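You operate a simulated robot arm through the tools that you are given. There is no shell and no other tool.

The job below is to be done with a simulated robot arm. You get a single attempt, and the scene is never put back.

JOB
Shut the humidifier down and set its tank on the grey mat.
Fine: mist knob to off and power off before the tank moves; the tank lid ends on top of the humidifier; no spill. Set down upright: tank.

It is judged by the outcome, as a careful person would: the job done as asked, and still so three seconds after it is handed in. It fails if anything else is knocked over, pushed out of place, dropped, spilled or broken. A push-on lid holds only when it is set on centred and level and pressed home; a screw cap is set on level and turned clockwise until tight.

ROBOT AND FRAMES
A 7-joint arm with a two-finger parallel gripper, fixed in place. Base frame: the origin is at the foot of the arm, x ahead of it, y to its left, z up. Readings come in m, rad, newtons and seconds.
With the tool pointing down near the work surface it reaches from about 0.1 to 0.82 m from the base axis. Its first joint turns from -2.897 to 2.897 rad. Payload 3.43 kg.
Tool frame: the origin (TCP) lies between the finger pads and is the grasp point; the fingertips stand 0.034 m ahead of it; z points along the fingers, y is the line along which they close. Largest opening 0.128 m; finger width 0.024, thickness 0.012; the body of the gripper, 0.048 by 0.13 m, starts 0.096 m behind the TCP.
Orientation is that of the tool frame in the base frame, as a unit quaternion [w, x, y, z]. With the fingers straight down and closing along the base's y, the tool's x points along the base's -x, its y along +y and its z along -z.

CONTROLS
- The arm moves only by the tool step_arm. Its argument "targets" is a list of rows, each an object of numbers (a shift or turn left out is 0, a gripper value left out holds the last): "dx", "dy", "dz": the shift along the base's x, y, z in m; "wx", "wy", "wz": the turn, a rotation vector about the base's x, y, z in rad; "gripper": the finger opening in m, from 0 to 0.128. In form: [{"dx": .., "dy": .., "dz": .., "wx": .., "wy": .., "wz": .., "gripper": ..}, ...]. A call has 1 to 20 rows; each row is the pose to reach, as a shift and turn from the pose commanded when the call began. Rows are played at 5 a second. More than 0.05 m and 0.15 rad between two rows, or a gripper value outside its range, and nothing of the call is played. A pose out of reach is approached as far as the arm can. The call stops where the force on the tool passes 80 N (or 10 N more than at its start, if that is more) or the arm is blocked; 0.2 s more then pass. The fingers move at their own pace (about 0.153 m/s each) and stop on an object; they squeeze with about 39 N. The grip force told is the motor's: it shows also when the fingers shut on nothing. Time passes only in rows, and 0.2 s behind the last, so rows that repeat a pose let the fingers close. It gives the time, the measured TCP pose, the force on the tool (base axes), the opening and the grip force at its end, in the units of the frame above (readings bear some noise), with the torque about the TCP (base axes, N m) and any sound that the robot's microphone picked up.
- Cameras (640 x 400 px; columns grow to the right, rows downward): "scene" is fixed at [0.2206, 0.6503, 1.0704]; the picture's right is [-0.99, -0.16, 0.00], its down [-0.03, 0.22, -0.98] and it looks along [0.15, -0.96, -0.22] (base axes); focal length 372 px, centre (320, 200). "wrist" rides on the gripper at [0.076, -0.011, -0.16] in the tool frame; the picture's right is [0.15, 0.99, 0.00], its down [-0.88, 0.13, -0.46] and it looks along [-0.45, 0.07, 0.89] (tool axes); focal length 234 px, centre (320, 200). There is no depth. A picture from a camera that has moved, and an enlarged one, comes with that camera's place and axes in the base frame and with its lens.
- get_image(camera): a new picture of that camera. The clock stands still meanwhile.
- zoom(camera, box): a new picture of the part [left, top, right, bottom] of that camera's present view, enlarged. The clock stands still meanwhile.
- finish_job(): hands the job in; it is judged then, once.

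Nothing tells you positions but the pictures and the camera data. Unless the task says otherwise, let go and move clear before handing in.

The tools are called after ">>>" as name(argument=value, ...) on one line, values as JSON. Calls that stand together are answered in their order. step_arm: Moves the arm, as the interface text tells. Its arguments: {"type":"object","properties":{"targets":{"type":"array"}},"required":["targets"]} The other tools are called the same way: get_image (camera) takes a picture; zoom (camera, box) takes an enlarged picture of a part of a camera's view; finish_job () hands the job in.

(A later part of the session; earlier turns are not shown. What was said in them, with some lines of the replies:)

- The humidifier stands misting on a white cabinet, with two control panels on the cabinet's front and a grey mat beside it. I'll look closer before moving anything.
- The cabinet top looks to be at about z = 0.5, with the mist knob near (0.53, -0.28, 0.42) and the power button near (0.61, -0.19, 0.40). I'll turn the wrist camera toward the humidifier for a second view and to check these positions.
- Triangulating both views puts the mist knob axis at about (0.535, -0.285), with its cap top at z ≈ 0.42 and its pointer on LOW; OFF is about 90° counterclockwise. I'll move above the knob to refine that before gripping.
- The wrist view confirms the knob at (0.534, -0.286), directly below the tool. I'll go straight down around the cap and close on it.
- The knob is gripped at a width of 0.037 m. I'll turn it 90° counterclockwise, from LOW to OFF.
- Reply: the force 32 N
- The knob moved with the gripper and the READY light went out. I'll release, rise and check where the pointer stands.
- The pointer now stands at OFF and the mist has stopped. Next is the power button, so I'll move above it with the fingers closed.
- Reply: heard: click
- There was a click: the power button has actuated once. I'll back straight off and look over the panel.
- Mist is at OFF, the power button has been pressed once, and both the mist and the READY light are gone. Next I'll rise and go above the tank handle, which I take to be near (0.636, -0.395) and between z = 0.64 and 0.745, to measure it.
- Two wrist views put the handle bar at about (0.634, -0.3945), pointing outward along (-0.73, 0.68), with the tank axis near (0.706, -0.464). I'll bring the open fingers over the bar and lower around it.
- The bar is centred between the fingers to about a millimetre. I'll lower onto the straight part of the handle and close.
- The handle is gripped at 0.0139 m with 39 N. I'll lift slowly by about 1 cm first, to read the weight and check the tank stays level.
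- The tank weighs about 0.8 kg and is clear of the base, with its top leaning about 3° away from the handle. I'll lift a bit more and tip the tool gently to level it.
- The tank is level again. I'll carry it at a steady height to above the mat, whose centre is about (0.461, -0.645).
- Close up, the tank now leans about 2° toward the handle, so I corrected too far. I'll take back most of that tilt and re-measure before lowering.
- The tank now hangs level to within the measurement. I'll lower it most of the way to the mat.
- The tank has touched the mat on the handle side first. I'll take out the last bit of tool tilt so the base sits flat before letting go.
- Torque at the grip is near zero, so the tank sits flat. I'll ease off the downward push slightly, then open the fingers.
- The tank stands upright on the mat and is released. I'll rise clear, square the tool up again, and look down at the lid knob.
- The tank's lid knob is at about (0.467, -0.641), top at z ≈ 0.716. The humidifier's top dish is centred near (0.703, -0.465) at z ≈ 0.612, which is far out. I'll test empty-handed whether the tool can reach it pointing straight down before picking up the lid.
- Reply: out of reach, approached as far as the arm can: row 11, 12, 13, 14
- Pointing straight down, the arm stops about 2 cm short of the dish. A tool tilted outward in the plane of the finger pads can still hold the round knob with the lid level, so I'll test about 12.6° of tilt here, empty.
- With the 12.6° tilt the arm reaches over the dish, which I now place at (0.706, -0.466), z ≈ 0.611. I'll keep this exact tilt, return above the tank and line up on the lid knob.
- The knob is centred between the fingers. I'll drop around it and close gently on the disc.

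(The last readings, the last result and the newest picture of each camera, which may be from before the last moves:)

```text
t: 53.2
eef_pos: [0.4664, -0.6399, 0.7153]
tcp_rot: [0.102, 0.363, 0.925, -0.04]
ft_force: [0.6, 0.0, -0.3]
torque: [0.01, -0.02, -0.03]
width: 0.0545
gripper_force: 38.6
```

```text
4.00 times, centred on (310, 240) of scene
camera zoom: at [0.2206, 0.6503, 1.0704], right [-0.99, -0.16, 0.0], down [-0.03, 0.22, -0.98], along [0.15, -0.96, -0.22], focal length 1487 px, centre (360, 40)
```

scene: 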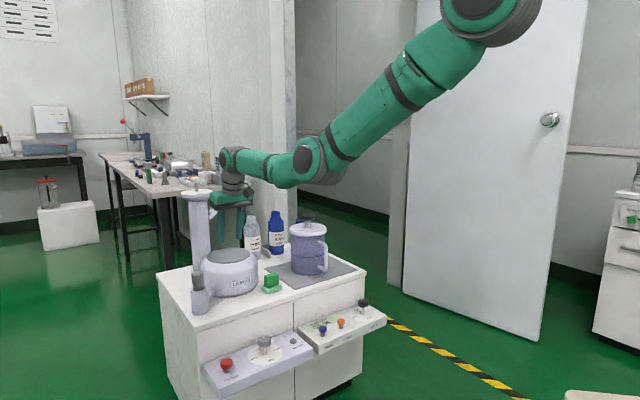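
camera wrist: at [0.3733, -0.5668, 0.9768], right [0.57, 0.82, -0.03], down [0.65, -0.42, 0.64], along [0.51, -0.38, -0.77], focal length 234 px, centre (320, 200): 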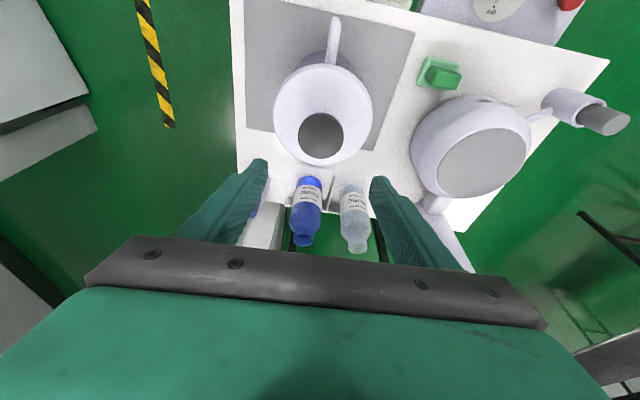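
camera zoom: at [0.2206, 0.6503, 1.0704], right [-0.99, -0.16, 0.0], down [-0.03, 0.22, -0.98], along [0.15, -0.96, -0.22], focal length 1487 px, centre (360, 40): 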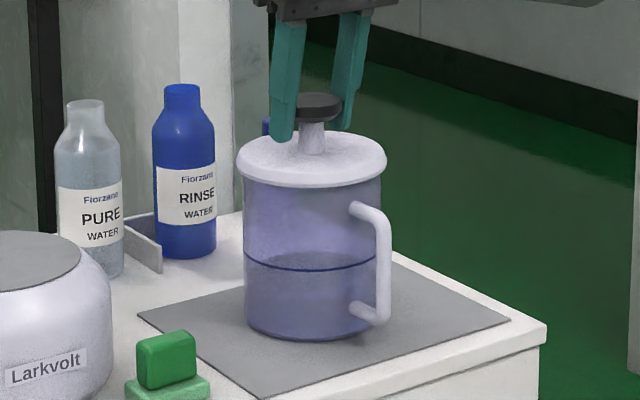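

The knob disc is held at 0.0545 m. I'll pull straight up in small steps and watch whether the lid comes off or the tank follows.

>>> step_arm(targets=[{"dz": 0.001}, {"dz": 0.002}, {"dz": 0.003}, {"dz": 0.004}])

>>> zoom(camera="scene", box=[270, 190, 350, 290])

```text
t: 54.2
eef_pos: [0.4664, -0.6395, 0.7181]
tcp_rot: [0.102, 0.363, 0.925, -0.041]
ft_force: [-0.2, 0.4, -0.5]
torque: [0.0, 0.0, -0.03]
width: 0.0545
gripper_force: 38.5
```

```text
4.00 times, centred on (310, 240) of scene
camera zoom: at [0.2206, 0.6503, 1.0704], right [-0.99, -0.16, 0.0], down [-0.03, 0.22, -0.98], along [0.15, -0.96, -0.22], focal length 1487 px, centre (360, 40)
```

zoom: 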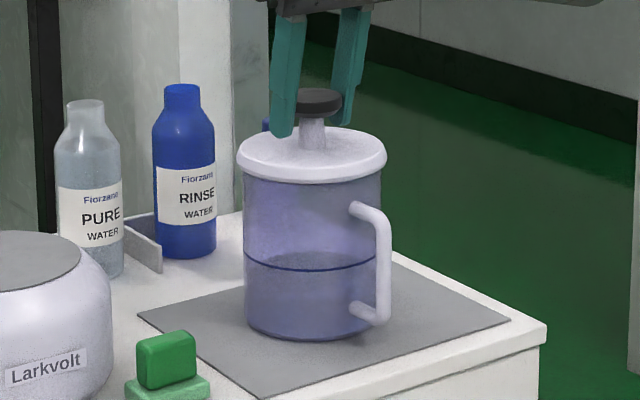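

The lid lifts freely while the tank stays put. I'll raise it clear.

>>> step_arm(targets=[{"dz": 0.006}, {"dz": 0.014}, {"dz": 0.025}, {"dz": 0.04}, {"dz": 0.06}, {"dz": 0.075}, {"dz": 0.08}, {"dz": 0.08}])

>>> zoom(camera="scene", box=[260, 160, 360, 290])

>>> zoom(camera="wrist", box=[220, 80, 420, 260])

>>> zoom(camera="scene", box=[285, 180, 335, 215])

```text
t: 56.0
eef_pos: [0.467, -0.639, 0.7984]
tcp_rot: [0.102, 0.364, 0.925, -0.039]
ft_force: [-0.4, 0.7, 0.0]
torque: [0.01, 0.0, 0.02]
width: 0.0542
gripper_force: 38.7
```

```text
3.08 times, centred on (310, 225) of scene
camera zoom: at [0.2206, 0.6503, 1.0704], right [-0.99, -0.16, 0.0], down [-0.03, 0.22, -0.98], along [0.15, -0.96, -0.22], focal length 1144 px, centre (351, 123)
```

zoom: 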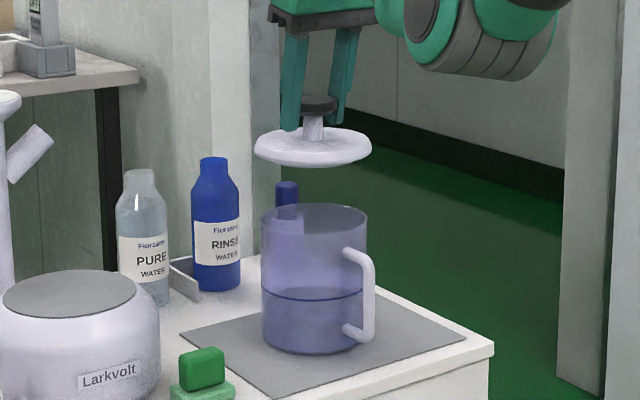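

```text
2.22 times, centred on (320, 170) of wrist
camera zoom: at [0.38, -0.5745, 0.9374], right [0.57, 0.82, -0.03], down [0.65, -0.42, 0.64], along [0.51, -0.38, -0.77], focal length 520 px, centre (320, 267)
```

zoom: 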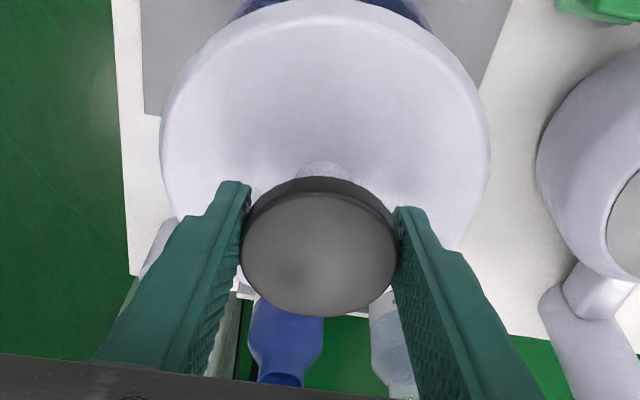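

```text
11.43 times, centred on (310, 198) of scene
camera zoom: at [0.2206, 0.6503, 1.0704], right [-0.99, -0.16, 0.0], down [-0.03, 0.22, -0.98], along [0.15, -0.96, -0.22], focal length 4248 px, centre (434, 229)
```

zoom: 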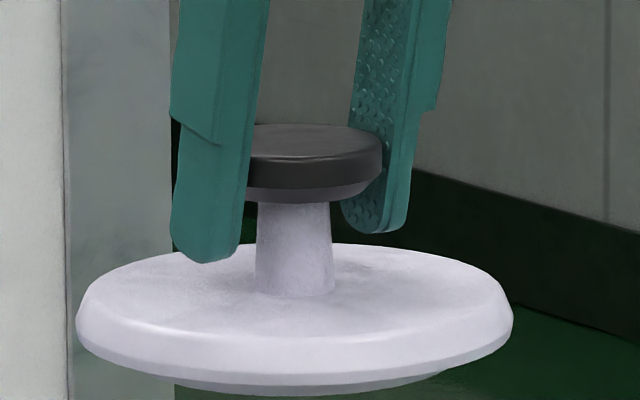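

The lid is held level, with a shallow plug underneath. I'll carry it over to above the humidifier's top dish at the same tilt.

>>> step_arm(targets=[{"dx": 0.008, "dy": 0.006}, {"dx": 0.024, "dy": 0.017}, {"dx": 0.044, "dy": 0.032}, {"dx": 0.064, "dy": 0.046}, {"dx": 0.084, "dy": 0.061}, {"dx": 0.104, "dy": 0.075}, {"dx": 0.124, "dy": 0.09}, {"dx": 0.144, "dy": 0.104}, {"dx": 0.164, "dy": 0.119}, {"dx": 0.184, "dy": 0.133}, {"dx": 0.204, "dy": 0.148}, {"dx": 0.22, "dy": 0.16}, {"dx": 0.232, "dy": 0.168}, {"dx": 0.2395, "dy": 0.1735}, {"dx": 0.2395, "dy": 0.1735}, {"dx": 0.2395, "dy": 0.1735}])

>>> get_image(camera="scene")

>>> zoom(camera="scene", box=[180, 180, 290, 300])

>>> zoom(camera="wrist", box=[200, 40, 440, 260])

```text
t: 59.4
eef_pos: [0.7081, -0.4666, 0.7983]
tcp_rot: [0.102, 0.362, 0.926, -0.041]
ft_force: [0.0, 0.2, -0.7]
torque: [0.01, -0.01, 0.01]
width: 0.0542
gripper_force: 39.1
```

```text
taken
```

scene: 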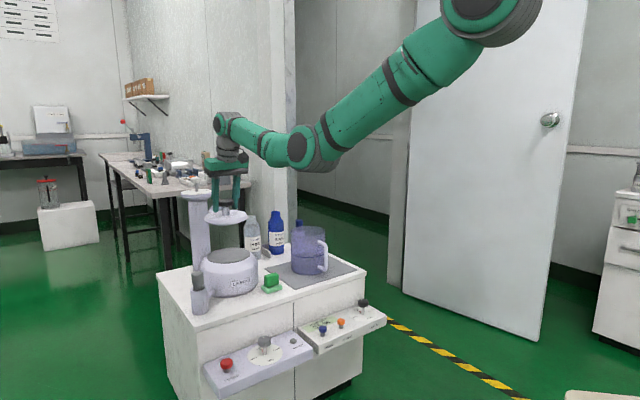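

```text
3.33 times, centred on (235, 240) of scene
camera zoom: at [0.2206, 0.6503, 1.0704], right [-0.99, -0.16, 0.0], down [-0.03, 0.22, -0.98], along [0.15, -0.96, -0.22], focal length 1239 px, centre (603, 67)
```

zoom: 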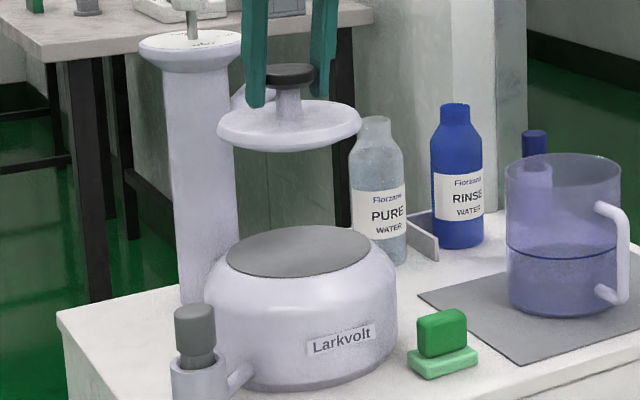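

```text
1.82 times, centred on (320, 150) of wrist
camera zoom: at [0.6208, -0.4018, 0.9368], right [0.57, 0.82, -0.03], down [0.65, -0.42, 0.64], along [0.51, -0.38, -0.77], focal length 426 px, centre (320, 291)
```

zoom: 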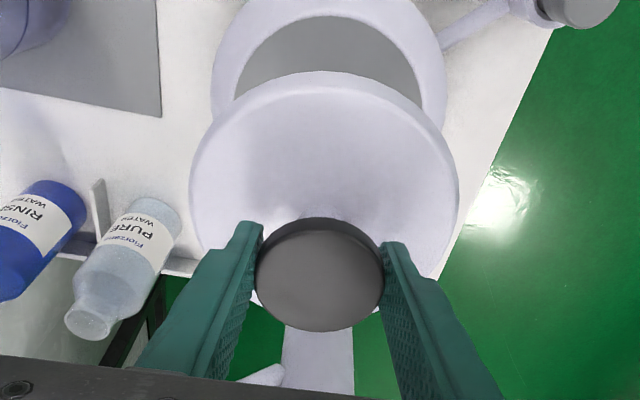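

The lid is centred over the dish to within about 2 mm. I'll lower it to just above the surface.

>>> step_arm(targets=[{"dx": -0.001, "dz": -0.01}, {"dx": -0.001, "dz": -0.025}, {"dx": -0.001, "dz": -0.045}, {"dx": -0.001, "dz": -0.065}, {"dx": -0.001, "dz": -0.083}, {"dx": -0.001, "dz": -0.095}, {"dx": -0.001, "dz": -0.103}, {"dx": -0.001, "dz": -0.103}])

>>> zoom(camera="scene", box=[190, 200, 270, 280])

>>> zoom(camera="wrist", box=[200, 40, 440, 260])

```text
t: 61.2
eef_pos: [0.705, -0.4675, 0.6954]
tcp_rot: [0.102, 0.363, 0.925, -0.04]
ft_force: [-0.2, -0.3, -1.9]
torque: [-0.02, 0.01, 0.0]
width: 0.0541
gripper_force: 38.9
```

```text
5.00 times, centred on (230, 240) of scene
camera zoom: at [0.2206, 0.6503, 1.0704], right [-0.99, -0.16, 0.0], down [-0.03, 0.22, -0.98], along [0.15, -0.96, -0.22], focal length 1859 px, centre (770, 0)
```

zoom: 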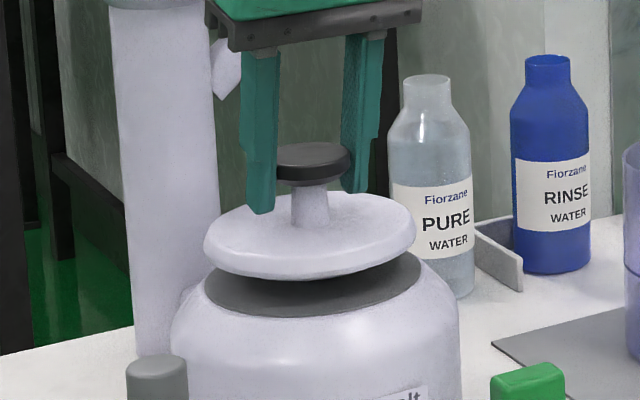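

```text
1.82 times, centred on (320, 150) of wrist
camera zoom: at [0.6193, -0.4026, 0.8341], right [0.57, 0.82, -0.03], down [0.65, -0.42, 0.64], along [0.51, -0.38, -0.77], focal length 426 px, centre (320, 291)
```

zoom: 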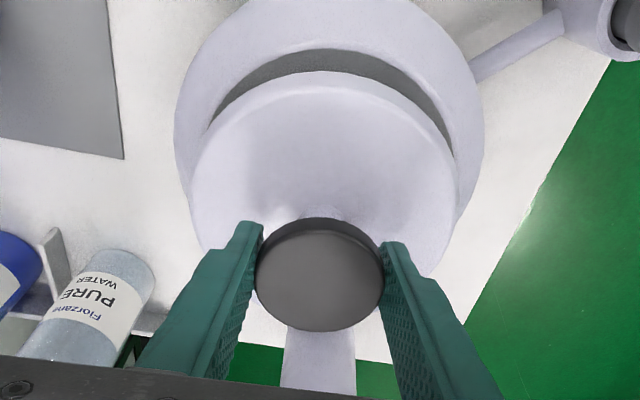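

>>> step_arm(targets=[{"dz": -0.004}, {"dz": -0.008}, {"dz": -0.012}, {"dz": -0.012}])

>>> zoom(camera="scene", box=[200, 215, 260, 260])

```text
t: 62.2
eef_pos: [0.7062, -0.4661, 0.6823]
tcp_rot: [0.103, 0.362, 0.926, -0.04]
ft_force: [-0.9, 0.1, -1.7]
torque: [0.0, -0.02, -0.02]
width: 0.0541
gripper_force: 38.7
```

```text
8.89 times, centred on (230, 238) of scene
camera zoom: at [0.2206, 0.6503, 1.0704], right [-0.99, -0.16, 0.0], down [-0.03, 0.22, -0.98], along [0.15, -0.96, -0.22], focal length 3304 px, centre (1120, -133)
```

zoom: 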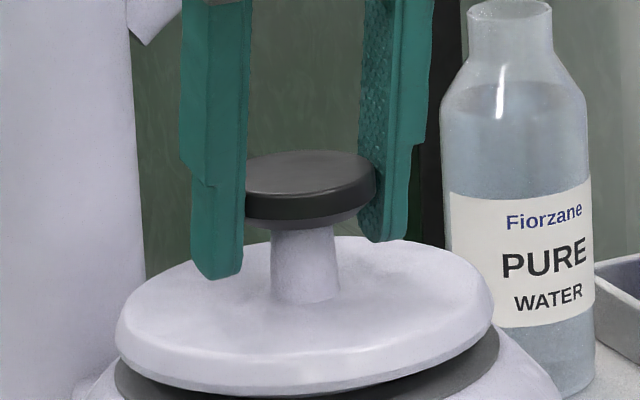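

>>> step_arm(targets=[{"dz": -0.0015}, {"dz": -0.003}, {"dz": -0.0045}, {"dz": -0.0045}])

>>> zoom(camera="scene", box=[200, 215, 260, 260])

```text
t: 63.2
eef_pos: [0.7057, -0.4656, 0.6796]
tcp_rot: [0.102, 0.363, 0.925, -0.041]
ft_force: [-1.3, 1.3, 2.5]
torque: [0.1, 0.07, -0.03]
width: 0.0543
gripper_force: 39.0
```

```text
8.89 times, centred on (230, 238) of scene
camera zoom: at [0.2206, 0.6503, 1.0704], right [-0.99, -0.16, 0.0], down [-0.03, 0.22, -0.98], along [0.15, -0.96, -0.22], focal length 3304 px, centre (1120, -133)
```

zoom: 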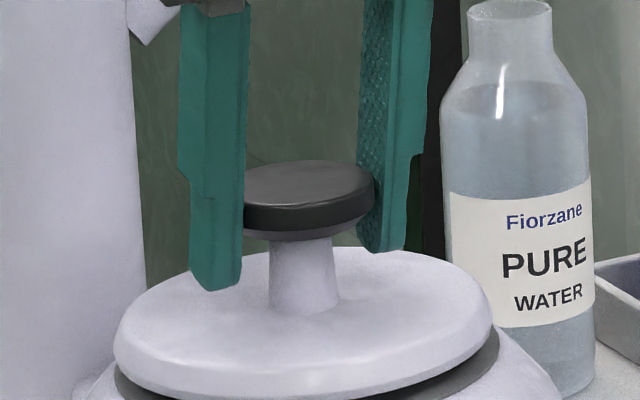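

>>> step_arm(targets=[{"dz": -0.0007}, {"dz": -0.0012}, {"dz": -0.0012}])

>>> zoom(camera="scene", box=[195, 225, 265, 275])

>>> zoom(camera="wrist", box=[200, 40, 440, 260])

```text
t: 64.0
eef_pos: [0.7069, -0.4659, 0.6791]
tcp_rot: [0.104, 0.363, 0.925, -0.04]
ft_force: [-4.5, 1.7, 18.4]
torque: [0.18, 0.28, -0.03]
width: 0.0546
gripper_force: 39.2
```

```text
8.00 times, centred on (230, 250) of scene
camera zoom: at [0.2206, 0.6503, 1.0704], right [-0.99, -0.16, 0.0], down [-0.03, 0.22, -0.98], along [0.15, -0.96, -0.22], focal length 2974 px, centre (1040, -200)
```

zoom: 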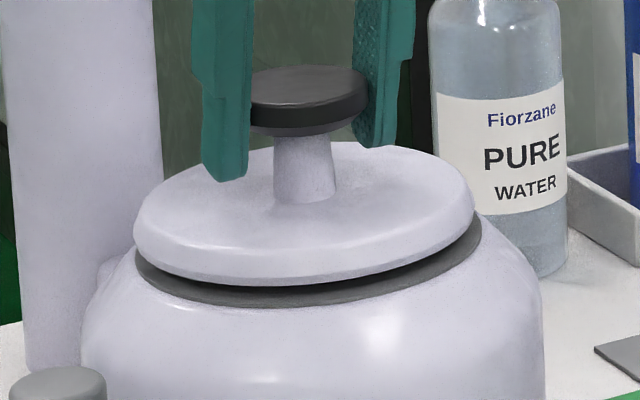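

```text
1.82 times, centred on (320, 150) of wrist
camera zoom: at [0.6198, -0.4017, 0.8173], right [0.57, 0.82, -0.03], down [0.64, -0.42, 0.64], along [0.51, -0.38, -0.77], focal length 426 px, centre (320, 291)
```

zoom: 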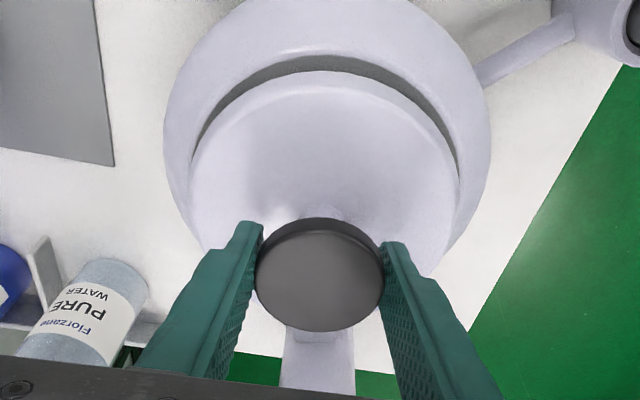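

The lid rests firmly on the dish and looks centred. I'll ease off the push, then open the fingers.

>>> step_arm(targets=[{"dz": 0.0008}, {"dz": 0.0013}, {"dz": 0.0013}])

```text
t: 64.8
eef_pos: [0.7071, -0.4664, 0.6796]
tcp_rot: [0.103, 0.363, 0.925, -0.04]
ft_force: [1.9, -2.3, 10.6]
torque: [-0.28, -0.33, -0.04]
width: 0.0546
gripper_force: 39.3
```

>>> step_arm(targets=[{"dz": 0.0005}, {"dz": 0.0008}, {"dz": 0.0008}])

```text
t: 65.6
eef_pos: [0.706, -0.4651, 0.6783]
tcp_rot: [0.102, 0.363, 0.925, -0.04]
ft_force: [1.3, 2.0, 4.6]
torque: [-0.04, -0.16, 0.05]
width: 0.0543
gripper_force: 39.2
```

>>> step_arm(targets=[{"dz": 0.0004, "gripper": 0.058}, {"dz": 0.0004, "gripper": 0.064}, {"dz": 0.0004, "gripper": 0.075}, {"dz": 0.0004, "gripper": 0.085}, {"dz": 0.0004, "gripper": 0.085}])

>>> zoom(camera="scene", box=[195, 215, 265, 265])

>>> zoom(camera="wrist", box=[200, 40, 440, 260])

```text
t: 66.8
eef_pos: [0.7058, -0.4672, 0.6796]
tcp_rot: [0.102, 0.363, 0.925, -0.042]
ft_force: [-0.8, -0.1, 0.2]
torque: [-0.03, 0.03, 0.01]
width: 0.085
gripper_force: 0.0
```

```text
8.00 times, centred on (230, 240) of scene
camera zoom: at [0.2206, 0.6503, 1.0704], right [-0.99, -0.16, 0.0], down [-0.03, 0.22, -0.98], along [0.15, -0.96, -0.22], focal length 2974 px, centre (1040, -120)
```

zoom: 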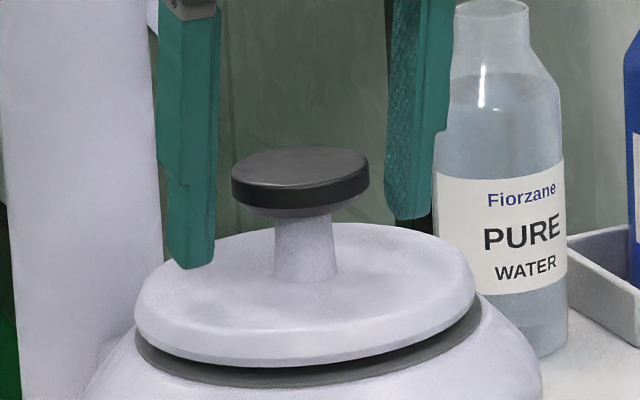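

```text
1.82 times, centred on (320, 150) of wrist
camera zoom: at [0.6192, -0.4013, 0.8182], right [0.57, 0.82, -0.03], down [0.65, -0.42, 0.64], along [0.51, -0.38, -0.77], focal length 426 px, centre (320, 291)
```

zoom: 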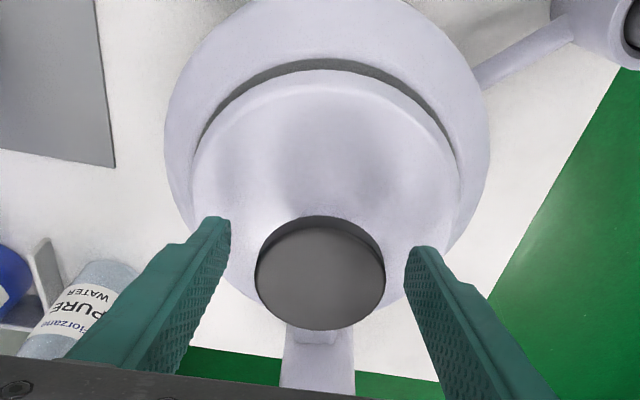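

The lid is released and sitting on the dish. I'll go straight up and then back away toward the robot.

>>> step_arm(targets=[{"dz": 0.015}, {"dz": 0.035}, {"dz": 0.065}, {"dz": 0.1}, {"dz": 0.14}, {"dz": 0.18}, {"dx": -0.03, "dy": 0.02, "dz": 0.2}, {"dx": -0.07, "dy": 0.04, "dz": 0.21}, {"dx": -0.11, "dy": 0.06, "dz": 0.22}, {"dx": -0.15, "dy": 0.08, "dz": 0.23}, {"dx": -0.19, "dy": 0.1, "dz": 0.23}, {"dx": -0.23, "dy": 0.12, "dz": 0.23}, {"dx": -0.23, "dy": 0.12, "dz": 0.23}])

>>> get_image(camera="scene")

>>> zoom(camera="scene", box=[170, 180, 370, 305])

>>> get_image(camera="wrist")

>>> zoom(camera="scene", box=[195, 290, 395, 400])

```text
t: 69.6
eef_pos: [0.4756, -0.3448, 0.9086]
tcp_rot: [0.102, 0.363, 0.925, -0.041]
ft_force: [-0.2, -0.2, -0.3]
torque: [0.03, 0.0, 0.01]
width: 0.0852
gripper_force: 0.0
```

```text
taken
```

scene: 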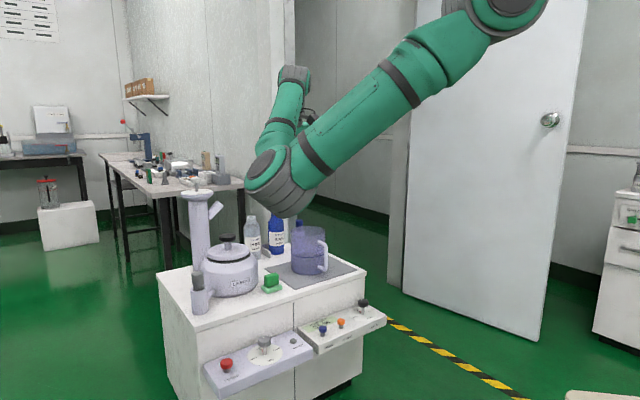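

```text
3.20 times, centred on (270, 242) of scene
camera zoom: at [0.2206, 0.6503, 1.0704], right [-0.99, -0.16, 0.0], down [-0.03, 0.22, -0.98], along [0.15, -0.96, -0.22], focal length 1190 px, centre (480, 64)
```

zoom: 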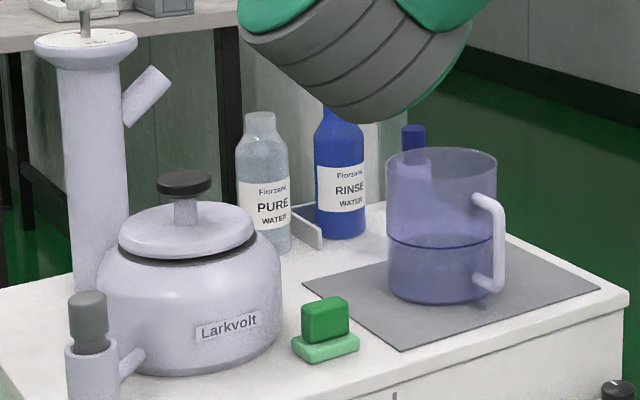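

```text
taken
camera wrist: at [0.3893, -0.2807, 1.0469], right [0.57, 0.82, -0.03], down [0.65, -0.42, 0.64], along [0.51, -0.38, -0.77], focal length 234 px, centre (320, 200)
```

wrist: 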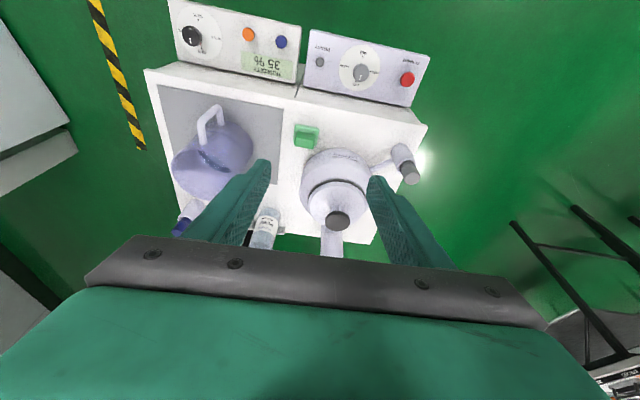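

```text
3.20 times, centred on (295, 345) of scene
camera zoom: at [0.2206, 0.6503, 1.0704], right [-0.99, -0.16, 0.0], down [-0.03, 0.22, -0.98], along [0.15, -0.96, -0.22], focal length 1190 px, centre (400, -264)
```

zoom: 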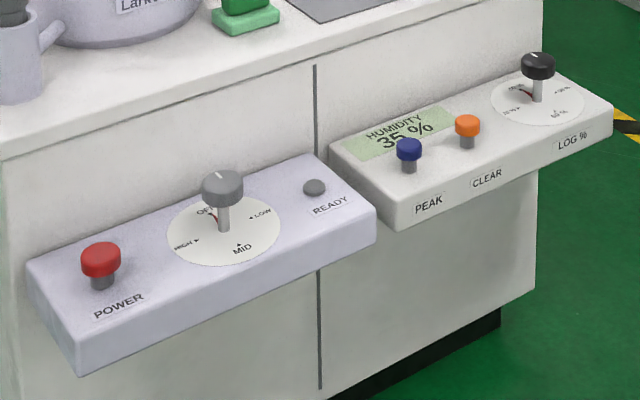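

>>> step_arm(targets=[{"dx": -0.03, "dz": 0.02}, {"dx": -0.06, "dz": 0.03}, {"dx": -0.06, "dz": 0.03}, {"dx": -0.06, "dz": 0.03}, {"dx": -0.06, "dz": 0.03}, {"dx": -0.06, "dz": 0.03}, {"dx": -0.06, "dz": 0.03}])

>>> zoom(camera="scene", box=[195, 225, 265, 305])

>>> zoom(camera="scene", box=[260, 215, 365, 295])

>>> zoom(camera="wrist", box=[130, 0, 440, 260])

```text
t: 71.2
eef_pos: [0.4153, -0.3472, 0.9399]
tcp_rot: [0.102, 0.363, 0.925, -0.041]
ft_force: [0.4, -0.2, 0.4]
torque: [0.03, 0.01, 0.01]
width: 0.085
gripper_force: 0.1
```

```text
5.00 times, centred on (230, 265) of scene
camera zoom: at [0.2206, 0.6503, 1.0704], right [-0.99, -0.16, 0.0], down [-0.03, 0.22, -0.98], along [0.15, -0.96, -0.22], focal length 1859 px, centre (770, -125)
```

zoom: 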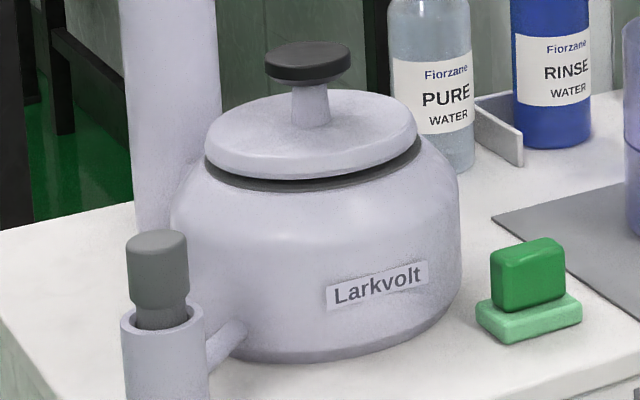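

```text
5.00 times, centred on (312, 255) of scene
camera zoom: at [0.2206, 0.6503, 1.0704], right [-0.99, -0.16, 0.0], down [-0.03, 0.22, -0.98], along [0.15, -0.96, -0.22], focal length 1859 px, centre (358, -75)
```

zoom: 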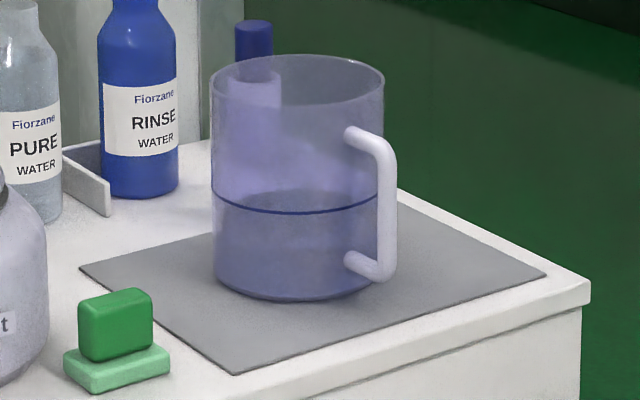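

```text
1.54 times, centred on (285, 130) of wrist
camera zoom: at [0.3293, -0.2819, 1.078], right [0.57, 0.82, -0.03], down [0.65, -0.42, 0.64], along [0.51, -0.38, -0.77], focal length 360 px, centre (374, 308)
```

zoom: 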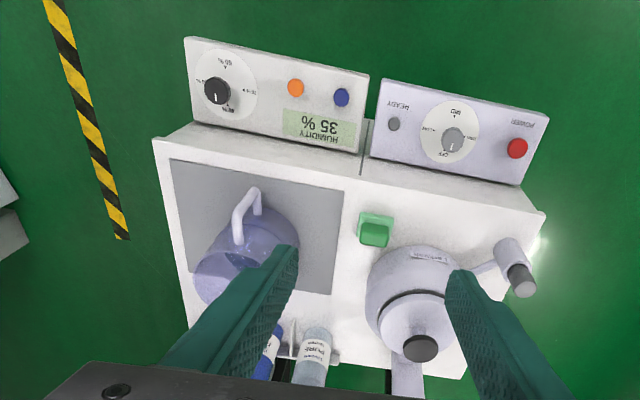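

The mist knob points to OFF, power has been pressed off, and the tank stands upright on the mat with its water at the fill line. The lid sits level and centred on the humidifier, nothing else has moved, and the gripper is empty and clear, so I'm handing the job in.

>>> finish_job()

```text
The job is handed in.
```

The humidifier is shut down and its tank stands upright on the grey mat, with no spill visible.

- **Mist and power:** I turned the mist knob from LOW to OFF first. The mist stopped and the READY light went out. I then pressed the power button once and heard it click. READY was already dark by then, so the click is the only sign that the power went off. Both steps came before the tank moved.
- **Tank:** I lifted it by its handle and set it near the middle of the mat. The water is still at the fill line. It leaned a couple of degrees at times while I carried it, with the lid on.
- **Lid:** I took it off once the tank was down and set it level and centred on the humidifier's top. It is resting there, not pressed on.

In the last pictures nothing else had been knocked or moved, and the gripper was empty and clear when I handed the job in.
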